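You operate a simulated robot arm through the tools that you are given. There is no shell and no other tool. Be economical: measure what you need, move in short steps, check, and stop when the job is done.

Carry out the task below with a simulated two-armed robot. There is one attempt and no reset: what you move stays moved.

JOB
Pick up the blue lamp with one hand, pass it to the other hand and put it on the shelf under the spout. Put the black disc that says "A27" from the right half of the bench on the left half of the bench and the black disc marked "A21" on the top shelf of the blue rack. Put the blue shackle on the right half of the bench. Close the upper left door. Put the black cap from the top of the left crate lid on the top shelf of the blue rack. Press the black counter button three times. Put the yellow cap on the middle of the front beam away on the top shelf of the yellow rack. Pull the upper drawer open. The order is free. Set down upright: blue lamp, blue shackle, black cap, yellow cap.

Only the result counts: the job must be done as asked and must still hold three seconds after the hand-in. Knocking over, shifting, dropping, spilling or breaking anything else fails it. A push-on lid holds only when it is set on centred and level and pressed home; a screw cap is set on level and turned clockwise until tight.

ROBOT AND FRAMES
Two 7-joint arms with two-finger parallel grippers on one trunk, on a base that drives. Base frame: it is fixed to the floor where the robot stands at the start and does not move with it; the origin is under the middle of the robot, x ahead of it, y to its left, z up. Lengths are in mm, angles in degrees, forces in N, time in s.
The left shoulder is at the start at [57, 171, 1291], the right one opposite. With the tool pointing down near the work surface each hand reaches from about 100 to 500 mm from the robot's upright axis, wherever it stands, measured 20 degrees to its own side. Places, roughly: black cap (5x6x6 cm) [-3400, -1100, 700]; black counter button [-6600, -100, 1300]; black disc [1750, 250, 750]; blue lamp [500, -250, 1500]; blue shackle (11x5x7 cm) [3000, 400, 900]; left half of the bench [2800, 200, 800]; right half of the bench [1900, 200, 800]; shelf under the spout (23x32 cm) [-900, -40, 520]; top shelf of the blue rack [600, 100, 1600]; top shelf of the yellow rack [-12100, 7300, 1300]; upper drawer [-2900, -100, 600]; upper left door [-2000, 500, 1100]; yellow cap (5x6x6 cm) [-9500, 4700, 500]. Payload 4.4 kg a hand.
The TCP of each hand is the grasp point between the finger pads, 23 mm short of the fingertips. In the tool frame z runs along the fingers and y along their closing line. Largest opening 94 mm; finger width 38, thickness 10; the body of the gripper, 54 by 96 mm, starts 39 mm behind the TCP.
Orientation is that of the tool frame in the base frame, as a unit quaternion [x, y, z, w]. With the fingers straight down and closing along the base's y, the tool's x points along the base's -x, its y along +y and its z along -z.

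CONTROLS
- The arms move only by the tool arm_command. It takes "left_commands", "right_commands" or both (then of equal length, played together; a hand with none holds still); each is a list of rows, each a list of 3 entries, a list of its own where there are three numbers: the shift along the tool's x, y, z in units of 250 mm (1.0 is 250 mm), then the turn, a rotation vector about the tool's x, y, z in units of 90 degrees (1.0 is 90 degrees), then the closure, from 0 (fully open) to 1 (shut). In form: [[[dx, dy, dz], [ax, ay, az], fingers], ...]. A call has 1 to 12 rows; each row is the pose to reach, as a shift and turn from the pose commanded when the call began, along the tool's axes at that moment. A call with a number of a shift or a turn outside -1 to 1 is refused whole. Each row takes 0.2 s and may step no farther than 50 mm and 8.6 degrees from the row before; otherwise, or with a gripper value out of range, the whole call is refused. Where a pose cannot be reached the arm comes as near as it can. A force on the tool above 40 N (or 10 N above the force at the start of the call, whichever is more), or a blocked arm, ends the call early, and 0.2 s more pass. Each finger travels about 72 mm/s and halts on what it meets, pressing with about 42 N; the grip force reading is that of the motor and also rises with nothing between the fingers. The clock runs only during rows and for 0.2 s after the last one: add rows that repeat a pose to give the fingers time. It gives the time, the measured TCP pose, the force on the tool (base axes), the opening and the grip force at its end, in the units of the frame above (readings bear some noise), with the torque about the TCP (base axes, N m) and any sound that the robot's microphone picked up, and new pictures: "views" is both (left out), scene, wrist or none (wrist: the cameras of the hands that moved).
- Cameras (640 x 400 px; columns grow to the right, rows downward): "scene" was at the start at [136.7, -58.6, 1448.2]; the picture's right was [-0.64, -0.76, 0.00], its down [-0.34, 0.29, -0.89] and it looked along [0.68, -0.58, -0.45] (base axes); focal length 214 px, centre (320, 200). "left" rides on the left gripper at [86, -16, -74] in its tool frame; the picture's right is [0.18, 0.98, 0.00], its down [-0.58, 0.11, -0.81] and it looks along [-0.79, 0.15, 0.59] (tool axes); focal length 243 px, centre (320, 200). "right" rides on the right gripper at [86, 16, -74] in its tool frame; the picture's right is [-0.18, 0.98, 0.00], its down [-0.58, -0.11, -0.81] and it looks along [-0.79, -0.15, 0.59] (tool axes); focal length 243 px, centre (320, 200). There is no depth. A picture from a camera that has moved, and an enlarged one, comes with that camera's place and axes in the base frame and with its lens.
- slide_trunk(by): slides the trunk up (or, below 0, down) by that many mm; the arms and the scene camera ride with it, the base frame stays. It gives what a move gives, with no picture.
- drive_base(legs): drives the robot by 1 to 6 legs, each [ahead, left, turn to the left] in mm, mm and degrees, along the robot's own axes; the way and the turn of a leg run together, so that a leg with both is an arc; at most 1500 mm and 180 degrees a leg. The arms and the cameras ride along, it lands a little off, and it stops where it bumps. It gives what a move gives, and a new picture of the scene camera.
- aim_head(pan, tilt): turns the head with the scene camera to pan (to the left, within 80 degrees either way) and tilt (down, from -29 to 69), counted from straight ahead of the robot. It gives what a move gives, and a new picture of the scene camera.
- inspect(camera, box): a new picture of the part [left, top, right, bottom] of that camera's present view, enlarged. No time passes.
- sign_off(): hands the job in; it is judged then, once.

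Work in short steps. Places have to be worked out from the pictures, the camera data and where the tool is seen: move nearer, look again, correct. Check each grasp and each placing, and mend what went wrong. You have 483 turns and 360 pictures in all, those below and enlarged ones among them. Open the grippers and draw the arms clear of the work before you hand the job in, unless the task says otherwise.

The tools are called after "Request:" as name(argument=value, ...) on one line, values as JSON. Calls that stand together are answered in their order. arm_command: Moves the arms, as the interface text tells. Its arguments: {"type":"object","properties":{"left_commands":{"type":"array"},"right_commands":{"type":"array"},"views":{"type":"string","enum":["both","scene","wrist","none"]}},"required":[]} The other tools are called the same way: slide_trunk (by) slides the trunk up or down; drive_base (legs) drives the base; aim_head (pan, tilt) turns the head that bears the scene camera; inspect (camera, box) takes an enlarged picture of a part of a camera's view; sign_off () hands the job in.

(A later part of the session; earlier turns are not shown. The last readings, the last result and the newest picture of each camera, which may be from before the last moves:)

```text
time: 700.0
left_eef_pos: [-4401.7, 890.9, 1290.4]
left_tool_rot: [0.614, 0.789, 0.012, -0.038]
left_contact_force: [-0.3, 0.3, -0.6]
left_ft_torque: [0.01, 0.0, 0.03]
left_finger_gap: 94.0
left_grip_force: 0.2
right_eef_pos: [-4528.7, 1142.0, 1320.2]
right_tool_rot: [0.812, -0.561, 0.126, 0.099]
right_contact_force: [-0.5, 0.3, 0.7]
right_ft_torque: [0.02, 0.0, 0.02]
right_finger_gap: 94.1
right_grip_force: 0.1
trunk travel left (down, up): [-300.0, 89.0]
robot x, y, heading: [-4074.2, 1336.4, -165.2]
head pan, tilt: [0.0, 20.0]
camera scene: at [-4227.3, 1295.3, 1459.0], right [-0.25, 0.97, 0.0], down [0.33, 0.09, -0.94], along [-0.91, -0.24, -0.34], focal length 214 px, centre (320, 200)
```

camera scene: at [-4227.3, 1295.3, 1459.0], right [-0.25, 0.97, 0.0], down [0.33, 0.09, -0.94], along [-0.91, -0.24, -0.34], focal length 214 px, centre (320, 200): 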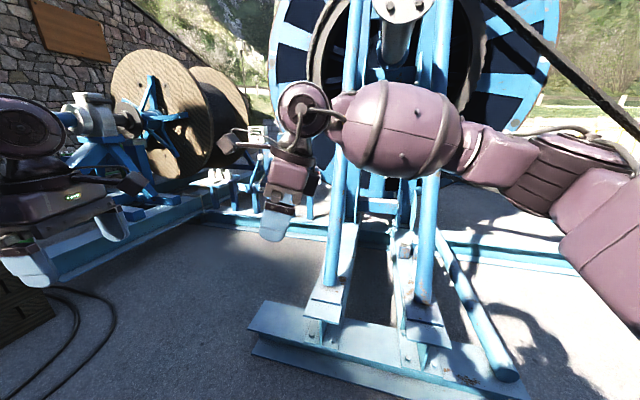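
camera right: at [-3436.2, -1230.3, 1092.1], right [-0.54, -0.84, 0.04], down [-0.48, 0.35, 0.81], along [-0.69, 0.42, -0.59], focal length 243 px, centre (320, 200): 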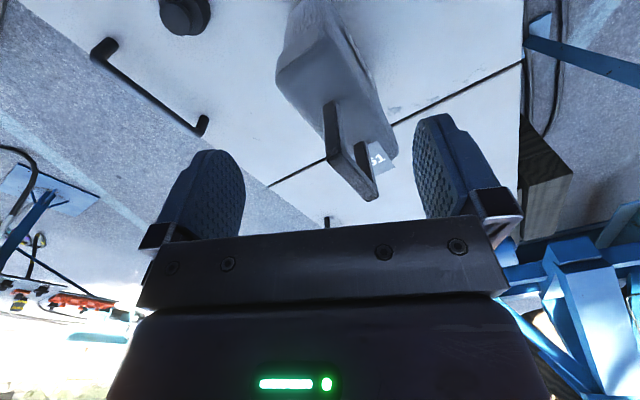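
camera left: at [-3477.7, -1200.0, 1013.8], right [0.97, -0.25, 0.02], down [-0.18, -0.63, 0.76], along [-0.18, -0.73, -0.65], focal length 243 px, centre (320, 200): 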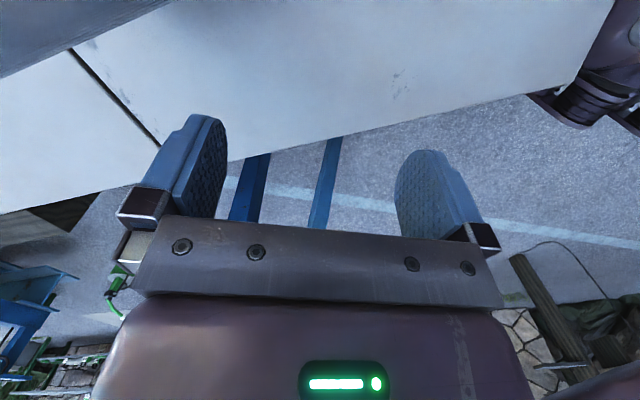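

Left side touches the stand's rear. Move ahead 250, then left.

Request:
drive_base(legs=[[120, -60, 0], [160, 0, 0], [0, 900, 0]])

Request:
drive_base(legs=[[0, 0, 150]])

```text
time: 710.3
left_eef_pos: [-4488.9, 5.3, 1291.4]
left_tool_rot: [0.626, 0.779, 0.013, -0.038]
left_contact_force: [-0.8, 0.1, 0.7]
left_ft_torque: [-0.01, -0.01, -0.01]
left_finger_gap: 93.9
left_grip_force: 0.0
right_eef_pos: [-4609.3, 260.7, 1320.1]
right_tool_rot: [0.802, -0.575, 0.124, 0.103]
right_contact_force: [0.5, 0.2, -0.2]
right_ft_torque: [0.0, 0.01, 0.0]
right_finger_gap: 94.2
right_grip_force: 0.0
trunk travel left (down, up): [-300.0, 89.0]
robot x, y, heading: [-4146.5, 440.8, -167.3]
head pan, tilt: [0.0, 20.0]
camera scene: at [-4302.6, 405.2, 1459.0], right [-0.22, 0.98, 0.0], down [0.33, 0.08, -0.94], along [-0.92, -0.21, -0.34], focal length 214 px, centre (320, 200)
```

scene: 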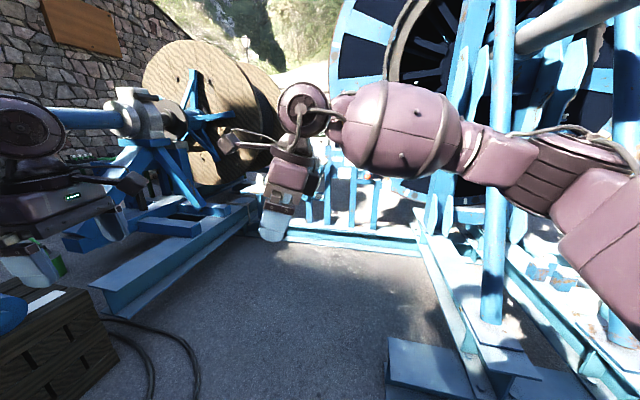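

```text
time: 716.8
left_eef_pos: [-3635.5, 639.6, 1290.8]
left_tool_rot: [-0.586, 0.809, -0.034, -0.021]
left_contact_force: [0.2, 0.2, -0.8]
left_ft_torque: [-0.01, -0.02, -0.03]
left_finger_gap: 93.9
left_grip_force: 0.0
right_eef_pos: [-3660.0, 360.1, 1319.8]
right_tool_rot: [0.765, 0.624, 0.131, -0.094]
right_contact_force: [0.9, 0.4, -0.5]
right_ft_torque: [0.0, -0.02, 0.01]
right_finger_gap: 93.9
right_grip_force: 0.2
trunk travel left (down, up): [-300.0, 89.0]
robot x, y, heading: [-4147.9, 439.0, -17.9]
head pan, tilt: [0.0, 20.0]
camera scene: at [-3996.4, 392.3, 1459.0], right [-0.3, -0.95, 0.0], down [-0.33, 0.1, -0.94], along [0.9, -0.29, -0.34], focal length 214 px, centre (320, 200)
```

scene: 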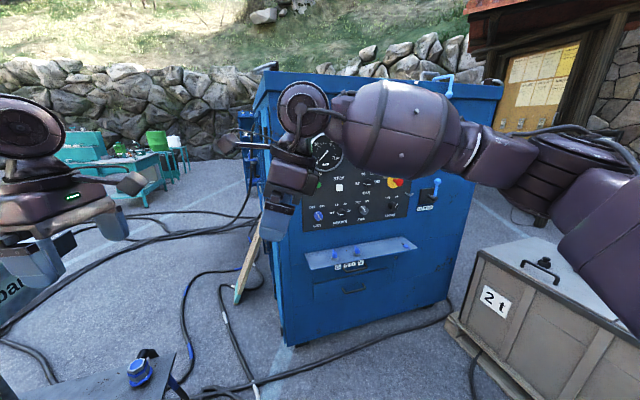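

In the pocket now, facing the machine's west end. Zoom in on the panel/drawers.

Request:
inspect(camera="scene", box=[240, 170, 480, 350])

```text
2.22 times, centred on (360, 260) of scene
camera zoom: at [-3996.4, 392.3, 1459.0], right [-0.3, -0.95, 0.0], down [-0.33, 0.1, -0.94], along [0.9, -0.29, -0.34], focal length 477 px, centre (231, 67)
```

zoom: 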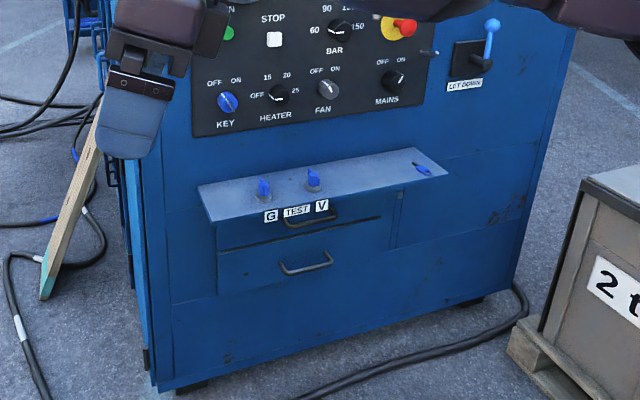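

Two drawers sit under the little shelf; the upper handle is near (−3060, −130, 640). I drive to about (−3720, −10) facing +x.

Request:
drive_base(legs=[[540, -295, 18]])

Request:
slide_trunk(by=-200)

Request:
aim_head(pan=-5, tilt=45)

```text
time: 720.3
left_eef_pos: [-3229.6, 427.5, 1291.9]
left_tool_rot: [0.708, -0.705, 0.037, 0.015]
left_contact_force: [-0.3, 0.1, 0.1]
left_ft_torque: [0.01, -0.02, 0.01]
left_finger_gap: 94.0
left_grip_force: 0.1
right_eef_pos: [-3166.9, 152.9, 1319.1]
right_tool_rot: [0.656, 0.737, 0.115, -0.112]
right_contact_force: [1.2, 0.2, 0.3]
right_ft_torque: [0.02, 0.01, 0.0]
right_finger_gap: 93.8
right_grip_force: 0.1
trunk travel left (down, up): [-300.0, 89.0]
robot x, y, heading: [-3655.9, 73.6, 0.8]
head pan, tilt: [0.0, 20.0]
camera scene: at [-3494.3, 77.3, 1459.0], right [0.01, -1.0, 0.0], down [-0.34, 0.0, -0.94], along [0.94, 0.01, -0.34], focal length 214 px, centre (320, 200)
```

scene: 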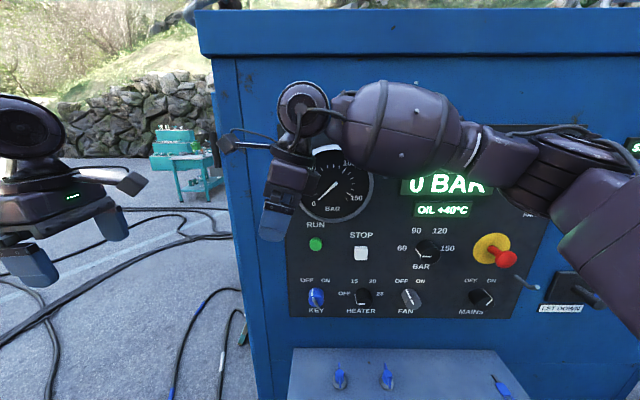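

```text
time: 722.5
left_eef_pos: [-3199.9, 420.6, 1002.8]
left_tool_rot: [0.702, -0.699, -0.066, 0.117]
left_contact_force: [-0.3, 1.1, 0.7]
left_ft_torque: [-0.02, 0.0, 0.02]
left_finger_gap: 93.9
left_grip_force: 0.1
right_eef_pos: [-3205.4, 145.0, 1143.9]
right_tool_rot: [0.658, 0.735, 0.134, -0.094]
right_contact_force: [0.6, -0.4, 0.1]
right_ft_torque: [-0.01, 0.01, 0.01]
right_finger_gap: 94.1
right_grip_force: 0.0
trunk travel left (down, up): [-100.0, 289.0]
robot x, y, heading: [-3658.5, 73.7, 0.0]
head pan, tilt: [0.0, 20.0]
```

```text
time: 723.4
left_eef_pos: [-3201.3, 421.4, 1001.0]
left_tool_rot: [0.702, -0.699, -0.065, 0.119]
left_contact_force: [0.2, -0.3, -0.1]
left_ft_torque: [0.02, 0.02, 0.03]
left_finger_gap: 94.0
left_grip_force: 0.0
right_eef_pos: [-3205.3, 144.3, 1144.0]
right_tool_rot: [0.659, 0.735, 0.133, -0.094]
right_contact_force: [0.0, -0.4, -1.5]
right_ft_torque: [-0.03, -0.01, -0.02]
right_finger_gap: 94.0
right_grip_force: 0.1
trunk travel left (down, up): [-100.0, 289.0]
robot x, y, heading: [-3661.6, 75.9, 0.1]
head pan, tilt: [-5.0, 45.0]
camera scene: at [-3387.1, 67.2, 1208.7], right [-0.09, -1.0, 0.0], down [-0.68, 0.06, -0.73], along [0.73, -0.06, -0.68], focal length 214 px, centre (320, 200)
```

scene: 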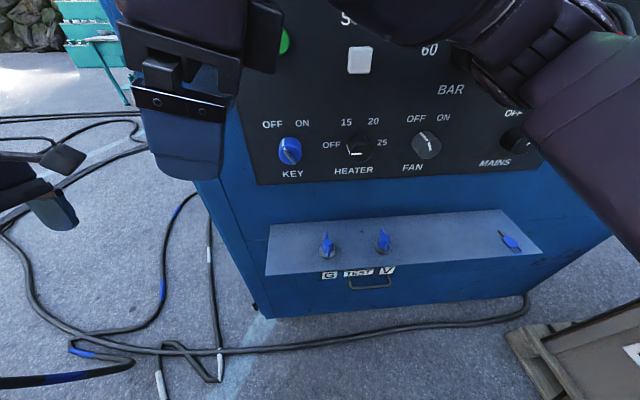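

The upper handle should be near (−3080, −122, 664) under the shelf (front edge x≈−3166, z≈800). I back off 150, level the right hand and lower it.

Request:
drive_base(legs=[[-150, 0, 0]])

Request:
arm_command(right_commands=[[[0, 0, 0.1], [0, -0.07, 0], 0], [[0, 0, 0.25], [0, -0.14, 0], 0], [[0, 0, 0.4], [0, -0.2, 0], 0], [[0, 0, 0.55], [0, -0.2, 0], 0], [[0, 0, 0.7], [0, -0.2, 0], 0], [[0, 0, 0.8], [0, -0.2, 0], 0]], views="none")

Request:
arm_command(right_commands=[[[0, -0.02, 0], [-0.09, 0, 0], 0], [[0, -0.04, 0], [-0.18, 0, 0], 0], [[0, -0.06, 0], [-0.27, 0, 0], 0], [[0, -0.08, 0], [-0.36, 0, 0], 0], [[0, -0.1, 0], [-0.45, 0, 0], 0], [[0, -0.1, 0], [-0.54, 0, 0], 0], [[0, -0.1, 0], [-0.63, 0, 0], 0], [[0, -0.1, 0], [-0.72, 0, 0], 0], [[0, -0.1, 0], [-0.81, 0, 0], 0], [[0, -0.1, 0], [-0.9, 0, 0], 0], [[0, -0.1, 0], [-0.98, 0, 0], 0]], views="both")

```text
time: 724.7
left_eef_pos: [-3320.3, 425.8, 979.7]
left_tool_rot: [0.704, -0.693, -0.08, 0.134]
left_contact_force: [-0.2, -0.8, 0.1]
left_ft_torque: [0.04, 0.0, 0.01]
left_finger_gap: 94.1
left_grip_force: 0.1
right_eef_pos: [-3318.9, 150.1, 1119.7]
right_tool_rot: [0.657, 0.737, 0.115, -0.111]
right_contact_force: [-0.3, -0.7, 0.0]
right_ft_torque: [-0.03, -0.04, 0.01]
right_finger_gap: 94.0
right_grip_force: 0.1
trunk travel left (down, up): [-100.0, 289.0]
robot x, y, heading: [-3803.4, 75.1, 0.8]
head pan, tilt: [-5.0, 45.0]
camera scene: at [-3495.1, 70.0, 1195.4], right [-0.08, -1.0, 0.0], down [-0.7, 0.05, -0.71], along [0.71, -0.05, -0.71], focal length 214 px, centre (320, 200)
```

scene: 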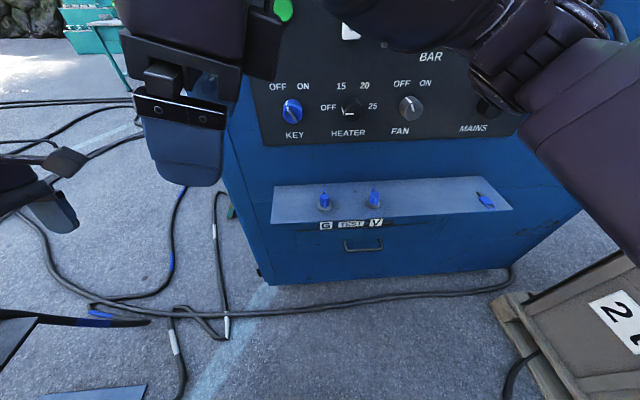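

```text
time: 726.1
left_eef_pos: [-3320.1, 425.7, 978.6]
left_tool_rot: [0.703, -0.693, -0.08, 0.135]
left_contact_force: [0.3, 0.7, -0.1]
left_ft_torque: [-0.02, 0.01, -0.01]
left_finger_gap: 94.0
left_grip_force: 0.0
right_eef_pos: [-3321.7, 214.8, 928.5]
right_tool_rot: [0.666, 0.746, 0.01, 0.004]
right_contact_force: [-0.3, -0.1, -0.1]
right_ft_torque: [-0.03, 0.0, -0.01]
right_finger_gap: 94.1
right_grip_force: 0.1
trunk travel left (down, up): [-100.0, 289.0]
robot x, y, heading: [-3806.7, 73.1, 0.8]
head pan, tilt: [-5.0, 45.0]
```

```text
time: 728.7
left_eef_pos: [-3321.8, 425.7, 980.3]
left_tool_rot: [0.704, -0.693, -0.078, 0.133]
left_contact_force: [0.1, -0.6, 1.0]
left_ft_torque: [-0.01, -0.04, -0.01]
left_finger_gap: 94.3
left_grip_force: 0.0
right_eef_pos: [-3306.9, 193.9, 960.2]
right_tool_rot: [0.524, 0.477, 0.521, 0.475]
right_contact_force: [-0.8, 0.2, -0.4]
right_ft_torque: [0.0, 0.05, 0.01]
right_finger_gap: 93.9
right_grip_force: 0.1
trunk travel left (down, up): [-100.0, 289.0]
robot x, y, heading: [-3809.4, 73.2, 0.6]
head pan, tilt: [-5.0, 45.0]
stopped in row 11 (right hand): the arm was blocked; the commanded pose is now the measured one
camera scene: at [-3495.9, 69.2, 1197.6], right [-0.08, -1.0, 0.0], down [-0.69, 0.06, -0.72], along [0.72, -0.06, -0.7], focal length 214 px, centre (320, 200)
camera right: at [-3380.7, 279.5, 985.0], right [0.0, -0.27, 0.96], down [-0.81, -0.57, -0.16], along [0.59, -0.78, -0.22], focal length 243 px, centre (320, 200)
```

scene: 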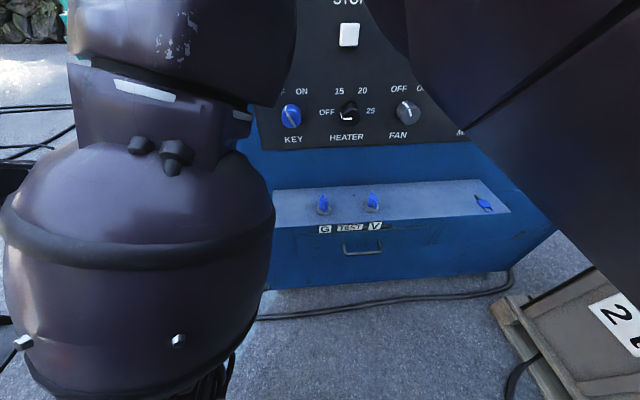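
right: 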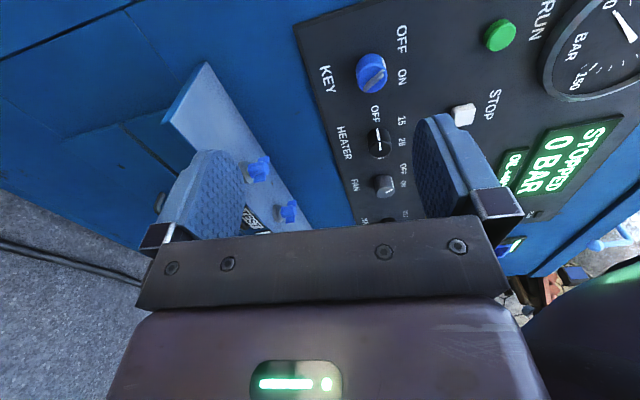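

Hand points forward. Sidestep the robot right 240 and lower the hand 270 mm.

Request:
drive_base(legs=[[0, -250, 0]])

Request:
arm_command(right_commands=[[[-0.05, -0.16, 0], [0, 0, 0], 0], [[-0.1, -0.32, 0], [0, 0, 0], 0], [[-0.15, -0.48, 0], [0, 0, 0], 0], [[-0.2, -0.64, 0], [0, 0, 0], 0], [[-0.25, -0.8, 0], [0, 0, 0], 0], [[-0.3, -0.96, 0], [0, 0, 0], 0]], views="both")

```text
time: 731.5
left_eef_pos: [-3317.8, 180.7, 978.8]
left_tool_rot: [0.704, -0.693, -0.08, 0.134]
left_contact_force: [-0.1, -0.1, -0.1]
left_ft_torque: [0.01, 0.03, -0.01]
left_finger_gap: 93.8
left_grip_force: 0.0
right_eef_pos: [-3304.9, -48.2, 958.3]
right_tool_rot: [0.523, 0.478, 0.521, 0.476]
right_contact_force: [-0.4, -0.7, 0.0]
right_ft_torque: [-0.01, -0.01, 0.01]
right_finger_gap: 94.0
right_grip_force: 0.0
trunk travel left (down, up): [-100.0, 289.0]
robot x, y, heading: [-3802.0, -167.0, 0.7]
head pan, tilt: [-5.0, 45.0]
camera scene: at [-3491.7, -174.9, 1197.7], right [-0.09, -1.0, 0.0], down [-0.69, 0.06, -0.72], along [0.72, -0.06, -0.69], focal length 214 px, centre (320, 200)
```

scene: 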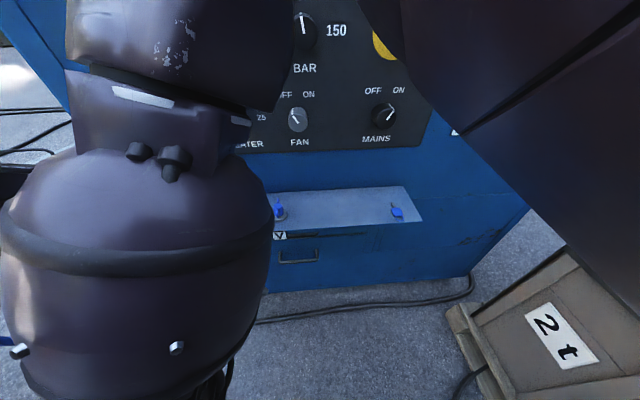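

```text
time: 732.2
left_eef_pos: [-3318.3, 181.7, 978.7]
left_tool_rot: [0.704, -0.693, -0.079, 0.134]
left_contact_force: [0.3, -0.2, 0.9]
left_ft_torque: [-0.01, 0.01, 0.0]
left_finger_gap: 94.0
left_grip_force: 0.1
right_eef_pos: [-3256.4, -53.2, 959.9]
right_tool_rot: [0.552, 0.376, 0.578, 0.468]
right_contact_force: [-0.2, 0.6, -0.5]
right_ft_torque: [0.02, -0.04, 0.01]
right_finger_gap: 94.1
right_grip_force: 0.1
trunk travel left (down, up): [-100.0, 289.0]
robot x, y, heading: [-3804.4, -170.0, 0.6]
head pan, tilt: [-5.0, 45.0]
stopped in row 3 (right hand): the arm was blocked; the commanded pose is now the measured one
camera scene: at [-3492.9, -174.0, 1196.0], right [-0.08, -1.0, 0.0], down [-0.71, 0.05, -0.71], along [0.7, -0.05, -0.71], focal length 214 px, centre (320, 200)
camera right: at [-3328.5, 30.0, 993.8], right [-0.13, -0.45, 0.88], down [-0.81, -0.46, -0.35], along [0.57, -0.77, -0.31], focal length 243 px, centre (320, 200)
```

scene: 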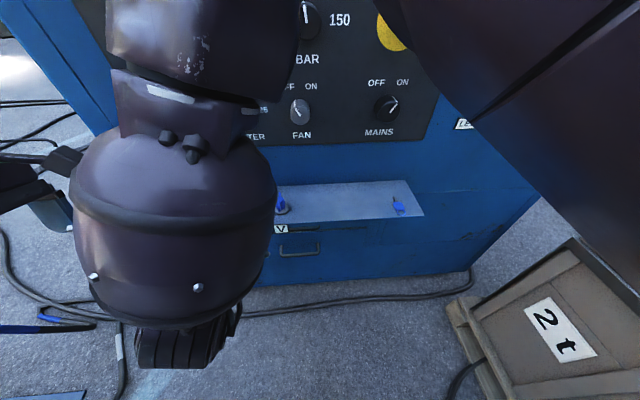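
right: 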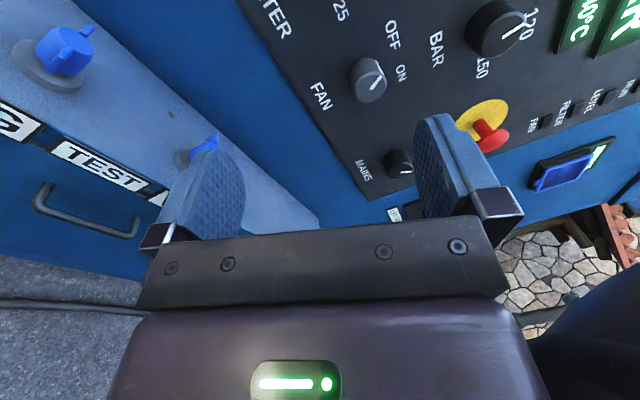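

The elbow-up configuration blocks itself. I return the hand to pointing down, then will reach low and far first before pitching up.

Request:
arm_command(right_commands=[[[0, 0, -0.05], [0.09, 0, 0], 0], [[0, 0, -0.1], [0.18, 0, 0], 0], [[0, 0, -0.15], [0.27, 0, 0], 0], [[0, 0, -0.2], [0.36, 0, 0], 0], [[0, 0, -0.2], [0.45, 0, 0], 0], [[0, 0, -0.2], [0.54, 0, 0], 0], [[0, 0, -0.2], [0.63, 0, 0], 0], [[0, 0, -0.2], [0.72, 0, 0], 0], [[0, 0, -0.2], [0.81, 0, 0], 0], [[0, 0, -0.2], [0.9, 0, 0], 0], [[0, 0, -0.2], [0.98, 0, 0], 0]], views="none")

Request:
arm_command(right_commands=[[[0, 0, 0.12], [0, -0.06, 0], 0], [[0, 0, 0.28], [0, -0.12, 0], 0], [[0, 0, 0.44], [0, -0.18, 0], 0], [[0, 0, 0.6], [0, -0.18, 0], 0], [[0, 0, 0.76], [0, -0.18, 0], 0], [[0, 0, 0.9], [0, -0.18, 0], 0]], views="both")

```text
time: 734.6
left_eef_pos: [-3317.3, 182.1, 979.5]
left_tool_rot: [0.703, -0.693, -0.08, 0.134]
left_contact_force: [-0.4, 0.3, 0.1]
left_ft_torque: [0.02, 0.03, 0.0]
left_finger_gap: 93.9
left_grip_force: 0.1
right_eef_pos: [-3308.1, -48.3, 952.2]
right_tool_rot: [0.722, 0.674, 0.149, -0.049]
right_contact_force: [0.1, -0.7, 0.7]
right_ft_torque: [-0.01, -0.01, 0.02]
right_finger_gap: 93.9
right_grip_force: 0.1
trunk travel left (down, up): [-100.0, 289.0]
robot x, y, heading: [-3804.6, -170.5, 0.6]
head pan, tilt: [-5.0, 45.0]
```

```text
time: 736.0
left_eef_pos: [-3317.8, 180.1, 978.7]
left_tool_rot: [0.704, -0.693, -0.079, 0.134]
left_contact_force: [0.5, -0.7, 0.0]
left_ft_torque: [0.01, 0.01, 0.05]
left_finger_gap: 93.9
left_grip_force: 0.2
right_eef_pos: [-3275.5, 10.6, 735.6]
right_tool_rot: [0.735, 0.675, 0.046, 0.049]
right_contact_force: [0.9, -0.6, -0.3]
right_ft_torque: [0.01, 0.01, 0.03]
right_finger_gap: 94.1
right_grip_force: 0.1
trunk travel left (down, up): [-100.0, 289.0]
robot x, y, heading: [-3804.3, -170.9, 0.5]
head pan, tilt: [-5.0, 45.0]
camera scene: at [-3492.3, -173.7, 1195.5], right [-0.08, -1.0, 0.0], down [-0.71, 0.05, -0.71], along [0.7, -0.05, -0.71], focal length 214 px, centre (320, 200)
camera right: at [-3260.8, 96.1, 813.9], right [0.95, -0.27, 0.13], down [-0.26, -0.56, 0.78], along [-0.14, -0.78, -0.61], focal length 243 px, centre (320, 200)
```

scene: 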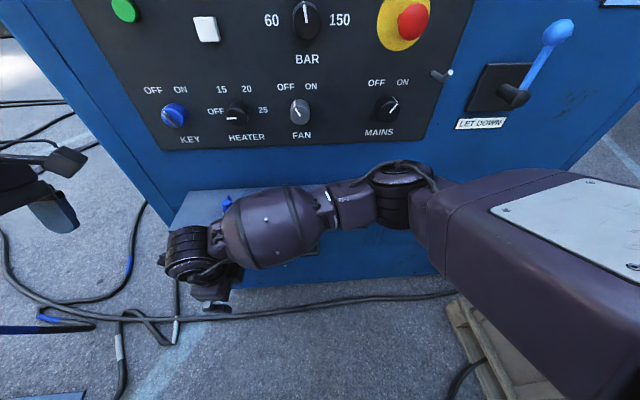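
right: 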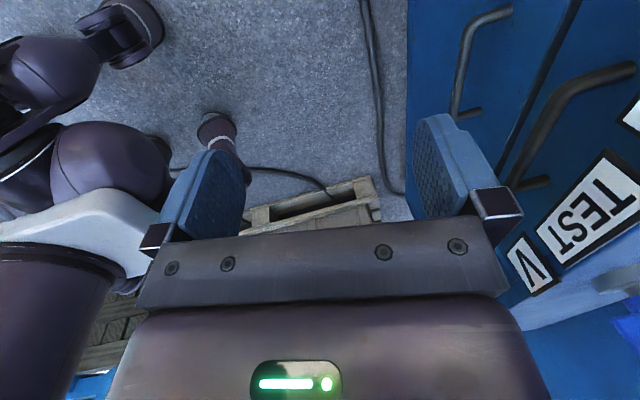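

I see the upper handle: bar from y −63 to −173 at x≈−3075, z≈642. I shift right 125 mm, lower a bit and pitch the hand up to ~25° below horizontal.

Request:
arm_command(right_commands=[[[-0.06, -0.03, 0.03], [-0.08, 0, 0], 0], [[-0.12, -0.06, 0.06], [-0.16, 0, 0], 0], [[-0.18, -0.09, 0.1], [-0.24, 0, 0], 0], [[-0.25, -0.12, 0.14], [-0.32, 0, 0], 0], [[-0.32, -0.15, 0.18], [-0.4, 0, 0], 0], [[-0.39, -0.18, 0.22], [-0.48, 0, 0], 0], [[-0.46, -0.2, 0.26], [-0.56, 0, 0], 0], [[-0.51, -0.2, 0.3], [-0.64, 0, 0], 0]], views="both")

```text
time: 737.9
left_eef_pos: [-3317.7, 181.9, 979.2]
left_tool_rot: [0.704, -0.693, -0.08, 0.134]
left_contact_force: [0.6, -0.2, -0.4]
left_ft_torque: [-0.02, 0.04, -0.03]
left_finger_gap: 93.9
left_grip_force: 0.1
right_eef_pos: [-3325.1, -109.9, 657.3]
right_tool_rot: [0.621, 0.568, 0.367, 0.396]
right_contact_force: [-0.5, -0.8, -1.2]
right_ft_torque: [0.02, 0.01, 0.02]
right_finger_gap: 94.1
right_grip_force: 0.1
trunk travel left (down, up): [-100.0, 289.0]
robot x, y, heading: [-3806.5, -169.6, 0.6]
head pan, tilt: [-5.0, 45.0]
camera scene: at [-3492.6, -173.9, 1195.7], right [-0.08, -1.0, 0.0], down [-0.71, 0.05, -0.71], along [0.7, -0.05, -0.71], focal length 214 px, centre (320, 200)
camera right: at [-3378.3, -19.0, 703.8], right [0.39, -0.22, 0.89], down [-0.83, -0.51, 0.23], along [0.41, -0.83, -0.39], focal length 243 px, centre (320, 200)
```

scene: 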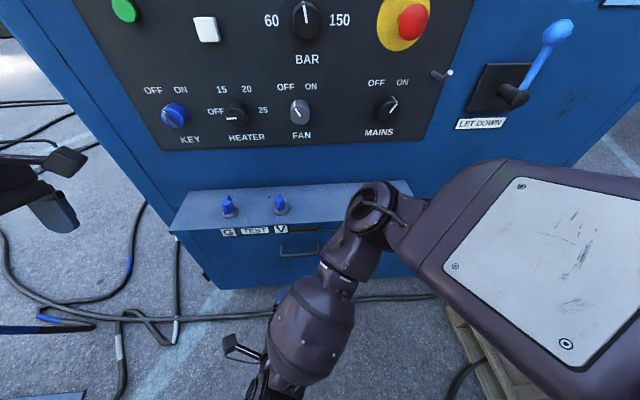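
right: 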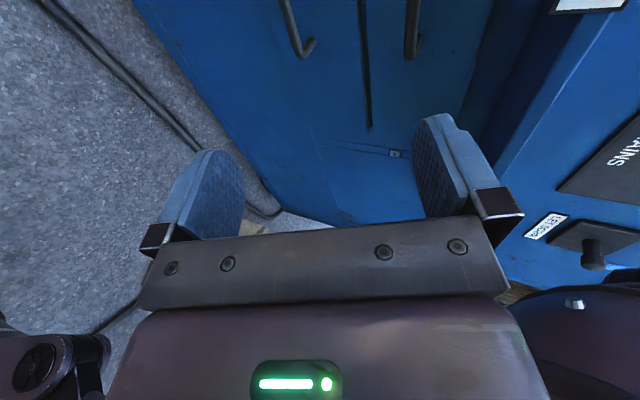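

The elbow leads too far forward; I need more distance. Back up 230 mm, then extend the hand forward by the same amount.

Request:
drive_base(legs=[[-230, 0, 0]])

Request:
arm_command(right_commands=[[[0, 0.07, 0.16], [0, 0, 0], 0], [[0, 0.14, 0.32], [0, 0, 0], 0], [[0, 0.21, 0.48], [0, 0, 0], 0], [[0, 0.28, 0.64], [0, 0, 0], 0], [[0, 0.35, 0.78], [0, 0, 0], 0]], views="both")

```text
time: 739.6
left_eef_pos: [-3549.7, 179.0, 980.0]
left_tool_rot: [0.703, -0.694, -0.079, 0.133]
left_contact_force: [-0.4, 0.1, -0.3]
left_ft_torque: [0.02, 0.03, 0.0]
left_finger_gap: 94.2
left_grip_force: 0.0
right_eef_pos: [-3555.5, -113.5, 656.7]
right_tool_rot: [0.622, 0.567, 0.366, 0.396]
right_contact_force: [-0.7, -0.2, 0.2]
right_ft_torque: [0.02, 0.0, -0.02]
right_finger_gap: 93.9
right_grip_force: 0.0
trunk travel left (down, up): [-100.0, 289.0]
robot x, y, heading: [-4032.7, -171.2, 0.5]
head pan, tilt: [-5.0, 45.0]
camera scene: at [-3724.3, -176.7, 1195.8], right [-0.08, -1.0, 0.0], down [-0.7, 0.06, -0.71], along [0.71, -0.06, -0.71], focal length 214 px, centre (320, 200)
```

scene: 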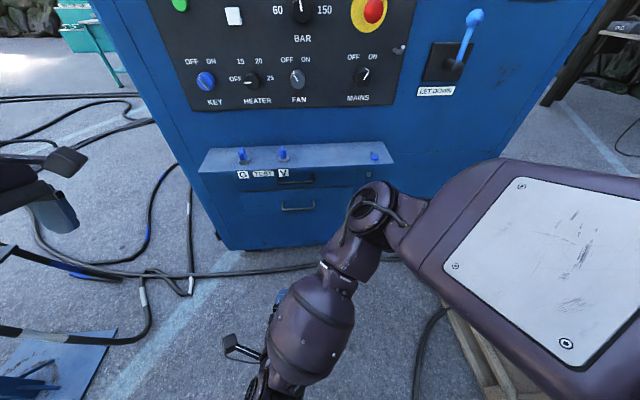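

```text
time: 740.8
left_eef_pos: [-3549.0, 178.6, 978.4]
left_tool_rot: [0.703, -0.693, -0.08, 0.133]
left_contact_force: [0.3, 0.8, 0.4]
left_ft_torque: [0.02, 0.01, 0.0]
left_finger_gap: 94.2
left_grip_force: 0.1
right_eef_pos: [-3342.0, -130.8, 657.3]
right_tool_rot: [0.622, 0.568, 0.366, 0.396]
right_contact_force: [0.1, 0.7, -0.9]
right_ft_torque: [0.0, 0.0, -0.02]
right_finger_gap: 94.3
right_grip_force: 0.1
trunk travel left (down, up): [-100.0, 289.0]
robot x, y, heading: [-4037.8, -174.5, 0.6]
head pan, tilt: [-5.0, 45.0]
camera scene: at [-3723.7, -176.7, 1195.6], right [-0.08, -1.0, 0.0], down [-0.7, 0.06, -0.71], along [0.7, -0.06, -0.71], focal length 214 px, centre (320, 200)
camera right: at [-3395.1, -39.7, 703.9], right [0.39, -0.22, 0.89], down [-0.83, -0.51, 0.24], along [0.4, -0.83, -0.39], focal length 243 px, centre (320, 200)
```

scene: 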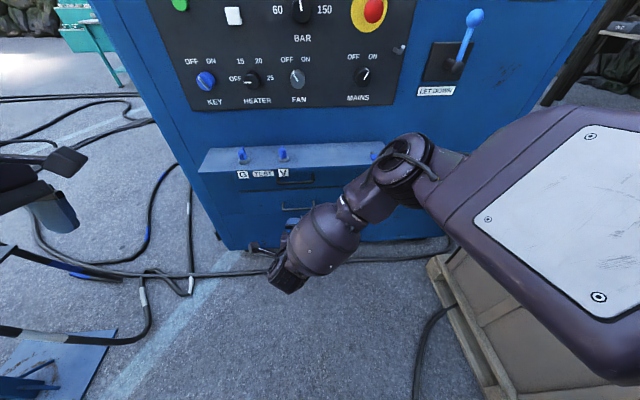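
right: 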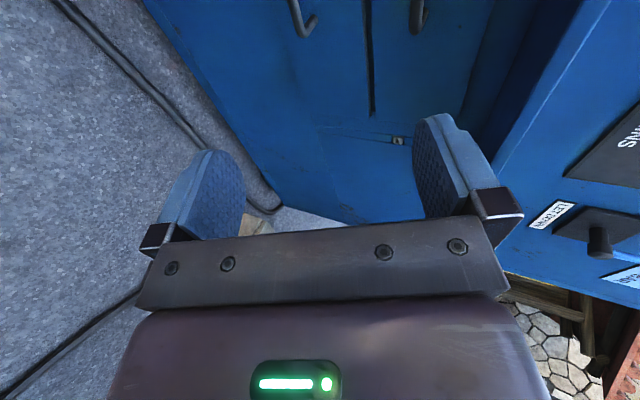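

Better. I extend another 70 mm and then drive forward 120, watching.

Request:
arm_command(right_commands=[[[0, 0.06, 0.13], [0, 0, 0], 0], [[0.02, 0.1, 0.25], [0, 0, 0], 0], [[0.03, 0.1, 0.27], [0, 0, 0], 0]], views="none")

Request:
drive_base(legs=[[110, 0, 0]])

Request:
inspect(camera="right", box=[0, 0, 640, 400])

```text
time: 741.6
left_eef_pos: [-3548.4, 178.3, 978.2]
left_tool_rot: [0.704, -0.693, -0.079, 0.134]
left_contact_force: [0.1, 0.0, -0.5]
left_ft_torque: [0.01, 0.02, 0.04]
left_finger_gap: 94.1
left_grip_force: 0.0
right_eef_pos: [-3272.7, -130.1, 648.0]
right_tool_rot: [0.622, 0.568, 0.365, 0.397]
right_contact_force: [0.9, 1.2, -0.3]
right_ft_torque: [-0.03, 0.01, 0.0]
right_finger_gap: 94.0
right_grip_force: 0.1
trunk travel left (down, up): [-100.0, 289.0]
robot x, y, heading: [-4033.4, -171.5, 0.5]
head pan, tilt: [-5.0, 45.0]
```

```text
time: 742.8
left_eef_pos: [-3438.1, 179.7, 978.2]
left_tool_rot: [0.703, -0.694, -0.08, 0.135]
left_contact_force: [0.3, -0.6, -0.4]
left_ft_torque: [-0.03, 0.04, 0.0]
left_finger_gap: 93.8
left_grip_force: 0.0
right_eef_pos: [-3161.9, -129.4, 646.8]
right_tool_rot: [0.621, 0.568, 0.366, 0.397]
right_contact_force: [0.8, 0.3, -0.2]
right_ft_torque: [0.0, 0.01, 0.02]
right_finger_gap: 93.8
right_grip_force: 0.1
trunk travel left (down, up): [-100.0, 289.0]
robot x, y, heading: [-3922.1, -170.1, 0.6]
head pan, tilt: [-5.0, 45.0]
camera scene: at [-3612.7, -175.6, 1195.5], right [-0.08, -1.0, 0.0], down [-0.71, 0.06, -0.71], along [0.7, -0.06, -0.71], focal length 214 px, centre (320, 200)
```

scene: 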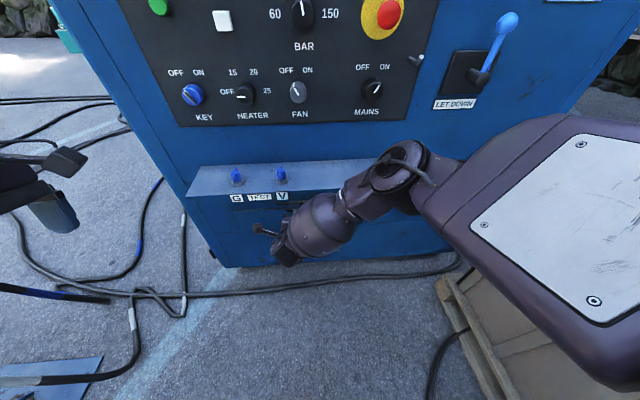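

```text
1.00 times, centred on (320, 200) of right (not enlarged: the box is as wide or as high as the picture)
camera zoom: at [-3214.4, -37.5, 694.7], right [0.39, -0.22, 0.89], down [-0.83, -0.51, 0.24], along [0.4, -0.83, -0.39], focal length 243 px, centre (320, 200)
```

zoom: 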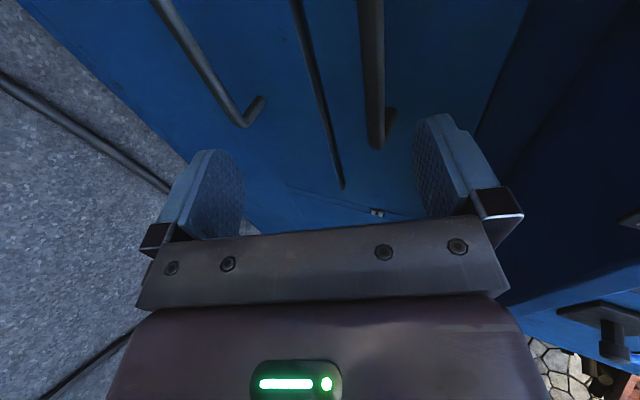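

Aligned (bar z≈648). Narrow the fingers to ~50 mm and drive forward 72 mm.

Request:
arm_command(right_commands=[[[0, 0, 0], [0, 0, 0], 0.2], [[0, 0, 0], [0, 0, 0], 0.4], [[0, 0, 0], [0, 0, 0], 0.4]], views="none")

Request:
drive_base(legs=[[72, 0, 0]])

Request:
inspect(camera="right", box=[0, 0, 640, 400])

```text
time: 743.6
left_eef_pos: [-3438.2, 180.1, 979.1]
left_tool_rot: [0.703, -0.694, -0.079, 0.134]
left_contact_force: [0.7, 0.4, 0.0]
left_ft_torque: [-0.03, 0.01, 0.03]
left_finger_gap: 94.2
left_grip_force: 0.1
right_eef_pos: [-3162.4, -129.5, 647.4]
right_tool_rot: [0.622, 0.567, 0.365, 0.397]
right_contact_force: [0.1, -0.2, 1.2]
right_ft_torque: [0.01, -0.01, 0.0]
right_finger_gap: 56.3
right_grip_force: 0.0
trunk travel left (down, up): [-100.0, 289.0]
robot x, y, heading: [-3925.2, -172.2, 0.5]
head pan, tilt: [-5.0, 45.0]
```

```text
time: 744.6
left_eef_pos: [-3365.3, 180.2, 979.1]
left_tool_rot: [0.704, -0.693, -0.081, 0.134]
left_contact_force: [0.6, -1.2, 0.0]
left_ft_torque: [0.02, 0.01, 0.01]
left_finger_gap: 94.1
left_grip_force: 0.0
right_eef_pos: [-3090.5, -127.7, 647.5]
right_tool_rot: [0.621, 0.569, 0.366, 0.397]
right_contact_force: [0.8, -0.3, -0.1]
right_ft_torque: [-0.04, -0.01, 0.01]
right_finger_gap: 56.4
right_grip_force: 0.1
trunk travel left (down, up): [-100.0, 289.0]
robot x, y, heading: [-3850.7, -171.3, 0.7]
head pan, tilt: [-5.0, 45.0]
camera scene: at [-3540.6, -174.6, 1195.5], right [-0.08, -1.0, 0.0], down [-0.71, 0.06, -0.71], along [0.7, -0.06, -0.71], focal length 214 px, centre (320, 200)
```

scene: 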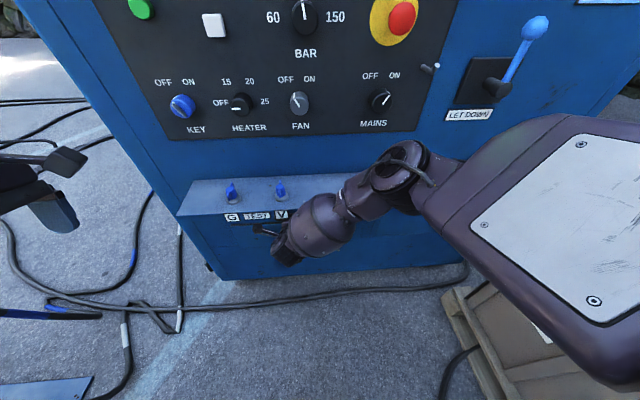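

```text
1.00 times, centred on (320, 200) of right (not enlarged: the box is as wide or as high as the picture)
camera zoom: at [-3142.5, -36.1, 694.8], right [0.39, -0.22, 0.89], down [-0.83, -0.51, 0.24], along [0.4, -0.83, -0.39], focal length 243 px, centre (320, 200)
```

zoom: 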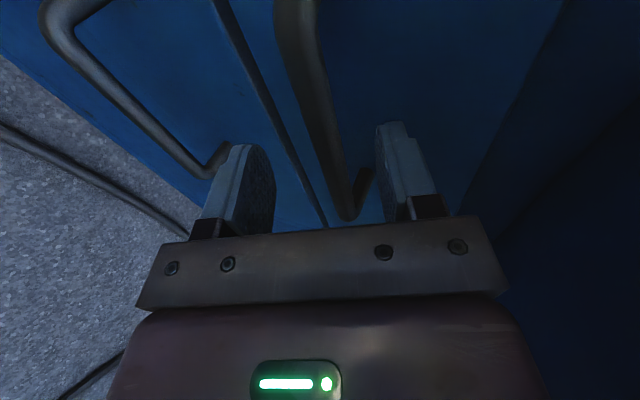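

The bar is between the fingers. Close.

Request:
arm_command(right_commands=[[[0, 0, 0], [0, 0, 0], 0.7], [[0, 0, 0], [0, 0, 0], 1], [[0, 0, 0], [0, 0, 0], 1], [[0, 0, 0], [0, 0, 0], 1]], views="wrist")

```text
time: 745.6
left_eef_pos: [-3369.2, 180.7, 980.4]
left_tool_rot: [0.704, -0.693, -0.079, 0.132]
left_contact_force: [-0.7, -0.5, -0.1]
left_ft_torque: [0.0, 0.01, 0.0]
left_finger_gap: 94.0
left_grip_force: 0.1
right_eef_pos: [-3089.1, -127.6, 651.7]
right_tool_rot: [0.619, 0.566, 0.368, 0.4]
right_contact_force: [3.6, -0.9, 24.7]
right_ft_torque: [-1.81, -0.54, 0.66]
right_finger_gap: 14.9
right_grip_force: 45.5
trunk travel left (down, up): [-100.0, 289.0]
robot x, y, heading: [-3853.2, -170.1, 0.6]
head pan, tilt: [-5.0, 45.0]
camera right: at [-3142.0, -36.1, 699.5], right [0.39, -0.22, 0.9], down [-0.83, -0.51, 0.23], along [0.41, -0.83, -0.38], focal length 243 px, centre (320, 200)
```

right: 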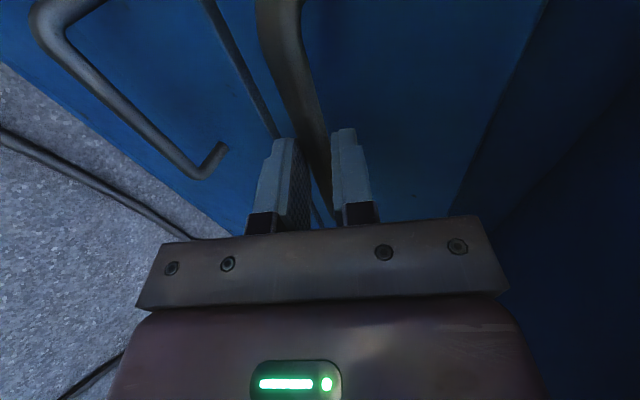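

Handle gripped (15 mm). Pull by driving back 250 mm.

Request:
drive_base(legs=[[-250, 0, 0]])

```text
time: 747.6
left_eef_pos: [-3610.1, 176.3, 979.0]
left_tool_rot: [0.702, -0.695, -0.081, 0.135]
left_contact_force: [0.2, -0.8, 0.1]
left_ft_torque: [0.0, 0.0, -0.04]
left_finger_gap: 94.2
left_grip_force: 0.0
right_eef_pos: [-3334.5, -127.0, 652.8]
right_tool_rot: [0.617, 0.568, 0.371, 0.399]
right_contact_force: [0.9, -2.4, 11.3]
right_ft_torque: [-1.68, -0.36, 1.16]
right_finger_gap: 14.9
right_grip_force: 45.3
trunk travel left (down, up): [-100.0, 289.0]
robot x, y, heading: [-4097.3, -170.6, 0.6]
head pan, tilt: [-5.0, 45.0]
stopped in leg 1: the force on the tool passed its limit at 41 N (the readings are from after the stop); the commanded pose is now the measured one
camera scene: at [-3786.9, -177.5, 1195.3], right [-0.08, -1.0, 0.0], down [-0.7, 0.06, -0.71], along [0.71, -0.06, -0.71], focal length 214 px, centre (320, 200)
```

scene: 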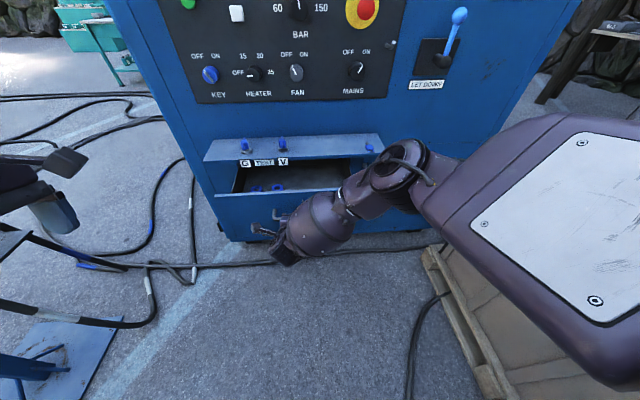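

Drawer pulled open ~245 mm to its stop. Open the fingers and back away.

Request:
arm_command(right_commands=[[[0, 0, 0], [0, 0, 0], 0.7], [[0, 0, 0], [0, 0, 0], 0.4], [[0, 0, 0], [0, 0, 0], 0.4]], views="none")

Request:
drive_base(legs=[[-150, 0, 0]])

```text
time: 748.4
left_eef_pos: [-3610.7, 177.5, 979.8]
left_tool_rot: [0.702, -0.695, -0.08, 0.133]
left_contact_force: [0.1, 0.2, -0.3]
left_ft_torque: [0.0, 0.0, 0.02]
left_finger_gap: 93.9
left_grip_force: 0.1
right_eef_pos: [-3335.6, -128.7, 652.0]
right_tool_rot: [0.62, 0.568, 0.369, 0.396]
right_contact_force: [-0.5, 1.2, 0.6]
right_ft_torque: [-0.02, 0.03, 0.03]
right_finger_gap: 56.4
right_grip_force: 0.0
trunk travel left (down, up): [-100.0, 289.0]
robot x, y, heading: [-4100.4, -171.0, 0.1]
head pan, tilt: [-5.0, 45.0]
```

```text
time: 749.8
left_eef_pos: [-3763.6, 178.1, 979.3]
left_tool_rot: [0.703, -0.694, -0.08, 0.134]
left_contact_force: [0.0, 0.3, 0.1]
left_ft_torque: [-0.02, 0.01, -0.01]
left_finger_gap: 94.0
left_grip_force: 0.1
right_eef_pos: [-3487.2, -127.2, 652.2]
right_tool_rot: [0.619, 0.568, 0.37, 0.396]
right_contact_force: [-1.2, 0.1, 0.2]
right_ft_torque: [0.02, 0.03, -0.02]
right_finger_gap: 56.4
right_grip_force: 0.0
trunk travel left (down, up): [-100.0, 289.0]
robot x, y, heading: [-4250.4, -171.8, 0.5]
head pan, tilt: [-5.0, 45.0]
camera scene: at [-3939.0, -177.6, 1195.8], right [-0.08, -1.0, 0.0], down [-0.7, 0.06, -0.71], along [0.71, -0.06, -0.71], focal length 214 px, centre (320, 200)
```

scene: 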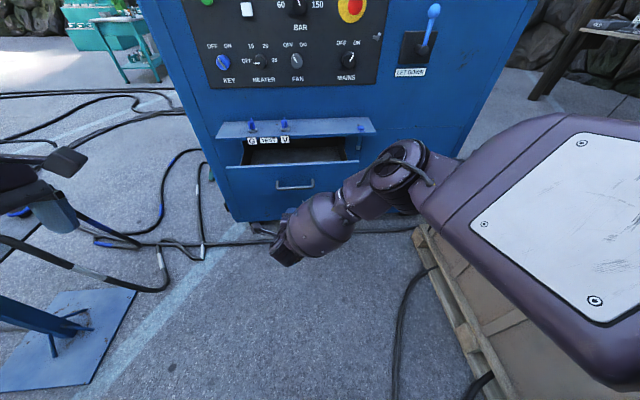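

Drawer done. Now raise and straighten the right hand, and turn to face the crate (−y).

Request:
arm_command(right_commands=[[[0, 0.14, -0.08], [0.09, 0, 0], 0.3], [[0, 0.28, -0.16], [0.18, 0, 0], 0.2], [[0, 0.42, -0.24], [0.27, 0, 0], 0.1], [[0, 0.56, -0.32], [0.36, 0, 0], 0], [[0, 0.7, -0.4], [0.45, 0, 0], 0], [[0, 0.84, -0.46], [0.54, 0, 0], 0], [[0, 0.95, -0.5], [0.63, 0, 0], 0], [[0, 1.0, -0.56], [0.72, 0, 0], 0]], views="none")

Request:
drive_base(legs=[[0, 0, -90], [0, 650, 0]])

Request:
aim_head(pan=0, tilt=40)

```text
time: 751.6
left_eef_pos: [-3763.5, 177.4, 978.4]
left_tool_rot: [0.702, -0.695, -0.079, 0.134]
left_contact_force: [0.3, 0.8, -0.3]
left_ft_torque: [-0.05, 0.0, 0.01]
left_finger_gap: 93.9
left_grip_force: 0.1
right_eef_pos: [-3512.3, -127.5, 935.3]
right_tool_rot: [0.735, 0.678, 0.007, 0.002]
right_contact_force: [-0.3, 0.4, -0.1]
right_ft_torque: [0.02, 0.02, 0.0]
right_finger_gap: 94.1
right_grip_force: 0.1
trunk travel left (down, up): [-100.0, 289.0]
robot x, y, heading: [-4247.2, -170.8, 0.5]
head pan, tilt: [-5.0, 45.0]
```

```text
time: 761.0
left_eef_pos: [-3308.1, -694.7, 980.3]
left_tool_rot: [0.017, 0.988, 0.152, -0.032]
left_contact_force: [-0.9, 0.7, -0.6]
left_ft_torque: [-0.03, -0.04, 0.02]
left_finger_gap: 93.9
left_grip_force: 0.0
right_eef_pos: [-3624.2, -931.7, 935.2]
right_tool_rot: [0.998, -0.064, 0.004, 0.006]
right_contact_force: [-0.1, 0.1, 0.6]
right_ft_torque: [0.0, 0.03, -0.01]
right_finger_gap: 93.9
right_grip_force: 0.1
trunk travel left (down, up): [-100.0, 289.0]
robot x, y, heading: [-3631.0, -192.8, -92.2]
head pan, tilt: [-5.0, 45.0]
stopped in leg 2: the robot was blocked; the commanded pose is now the measured one
camera scene: at [-3654.4, -502.3, 1195.6], right [-0.99, 0.13, 0.0], down [0.09, 0.7, -0.71], along [-0.09, -0.7, -0.71], focal length 214 px, centre (320, 200)
```

scene: 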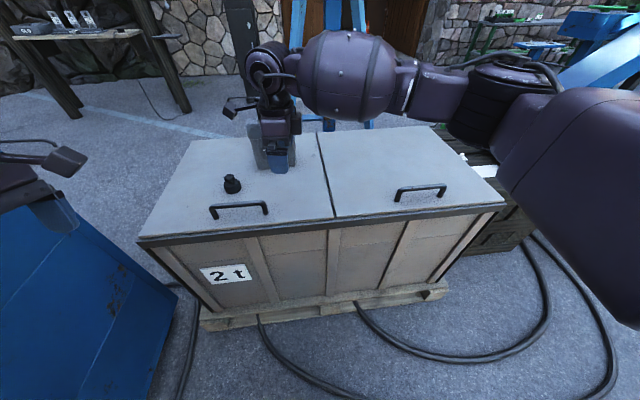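

```text
time: 761.7
left_eef_pos: [-3307.9, -695.7, 980.3]
left_tool_rot: [0.017, 0.988, 0.153, -0.033]
left_contact_force: [0.3, -0.2, 0.1]
left_ft_torque: [0.02, -0.01, 0.01]
left_finger_gap: 93.6
left_grip_force: 0.1
right_eef_pos: [-3622.6, -932.2, 933.6]
right_tool_rot: [0.998, -0.063, 0.004, 0.007]
right_contact_force: [-0.2, -0.4, -0.1]
right_ft_torque: [0.01, 0.03, -0.02]
right_finger_gap: 94.1
right_grip_force: 0.0
trunk travel left (down, up): [-100.0, 289.0]
robot x, y, heading: [-3637.3, -191.1, -92.3]
head pan, tilt: [0.0, 40.0]
camera scene: at [-3647.6, -507.0, 1202.7], right [-1.0, 0.04, 0.0], down [0.03, 0.64, -0.77], along [-0.03, -0.76, -0.64], focal length 214 px, centre (320, 200)
```

scene: 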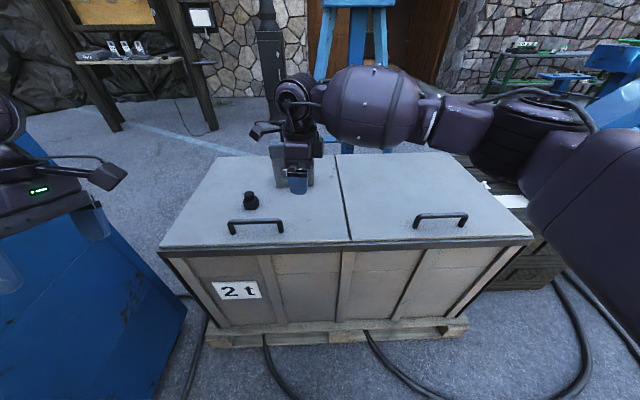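

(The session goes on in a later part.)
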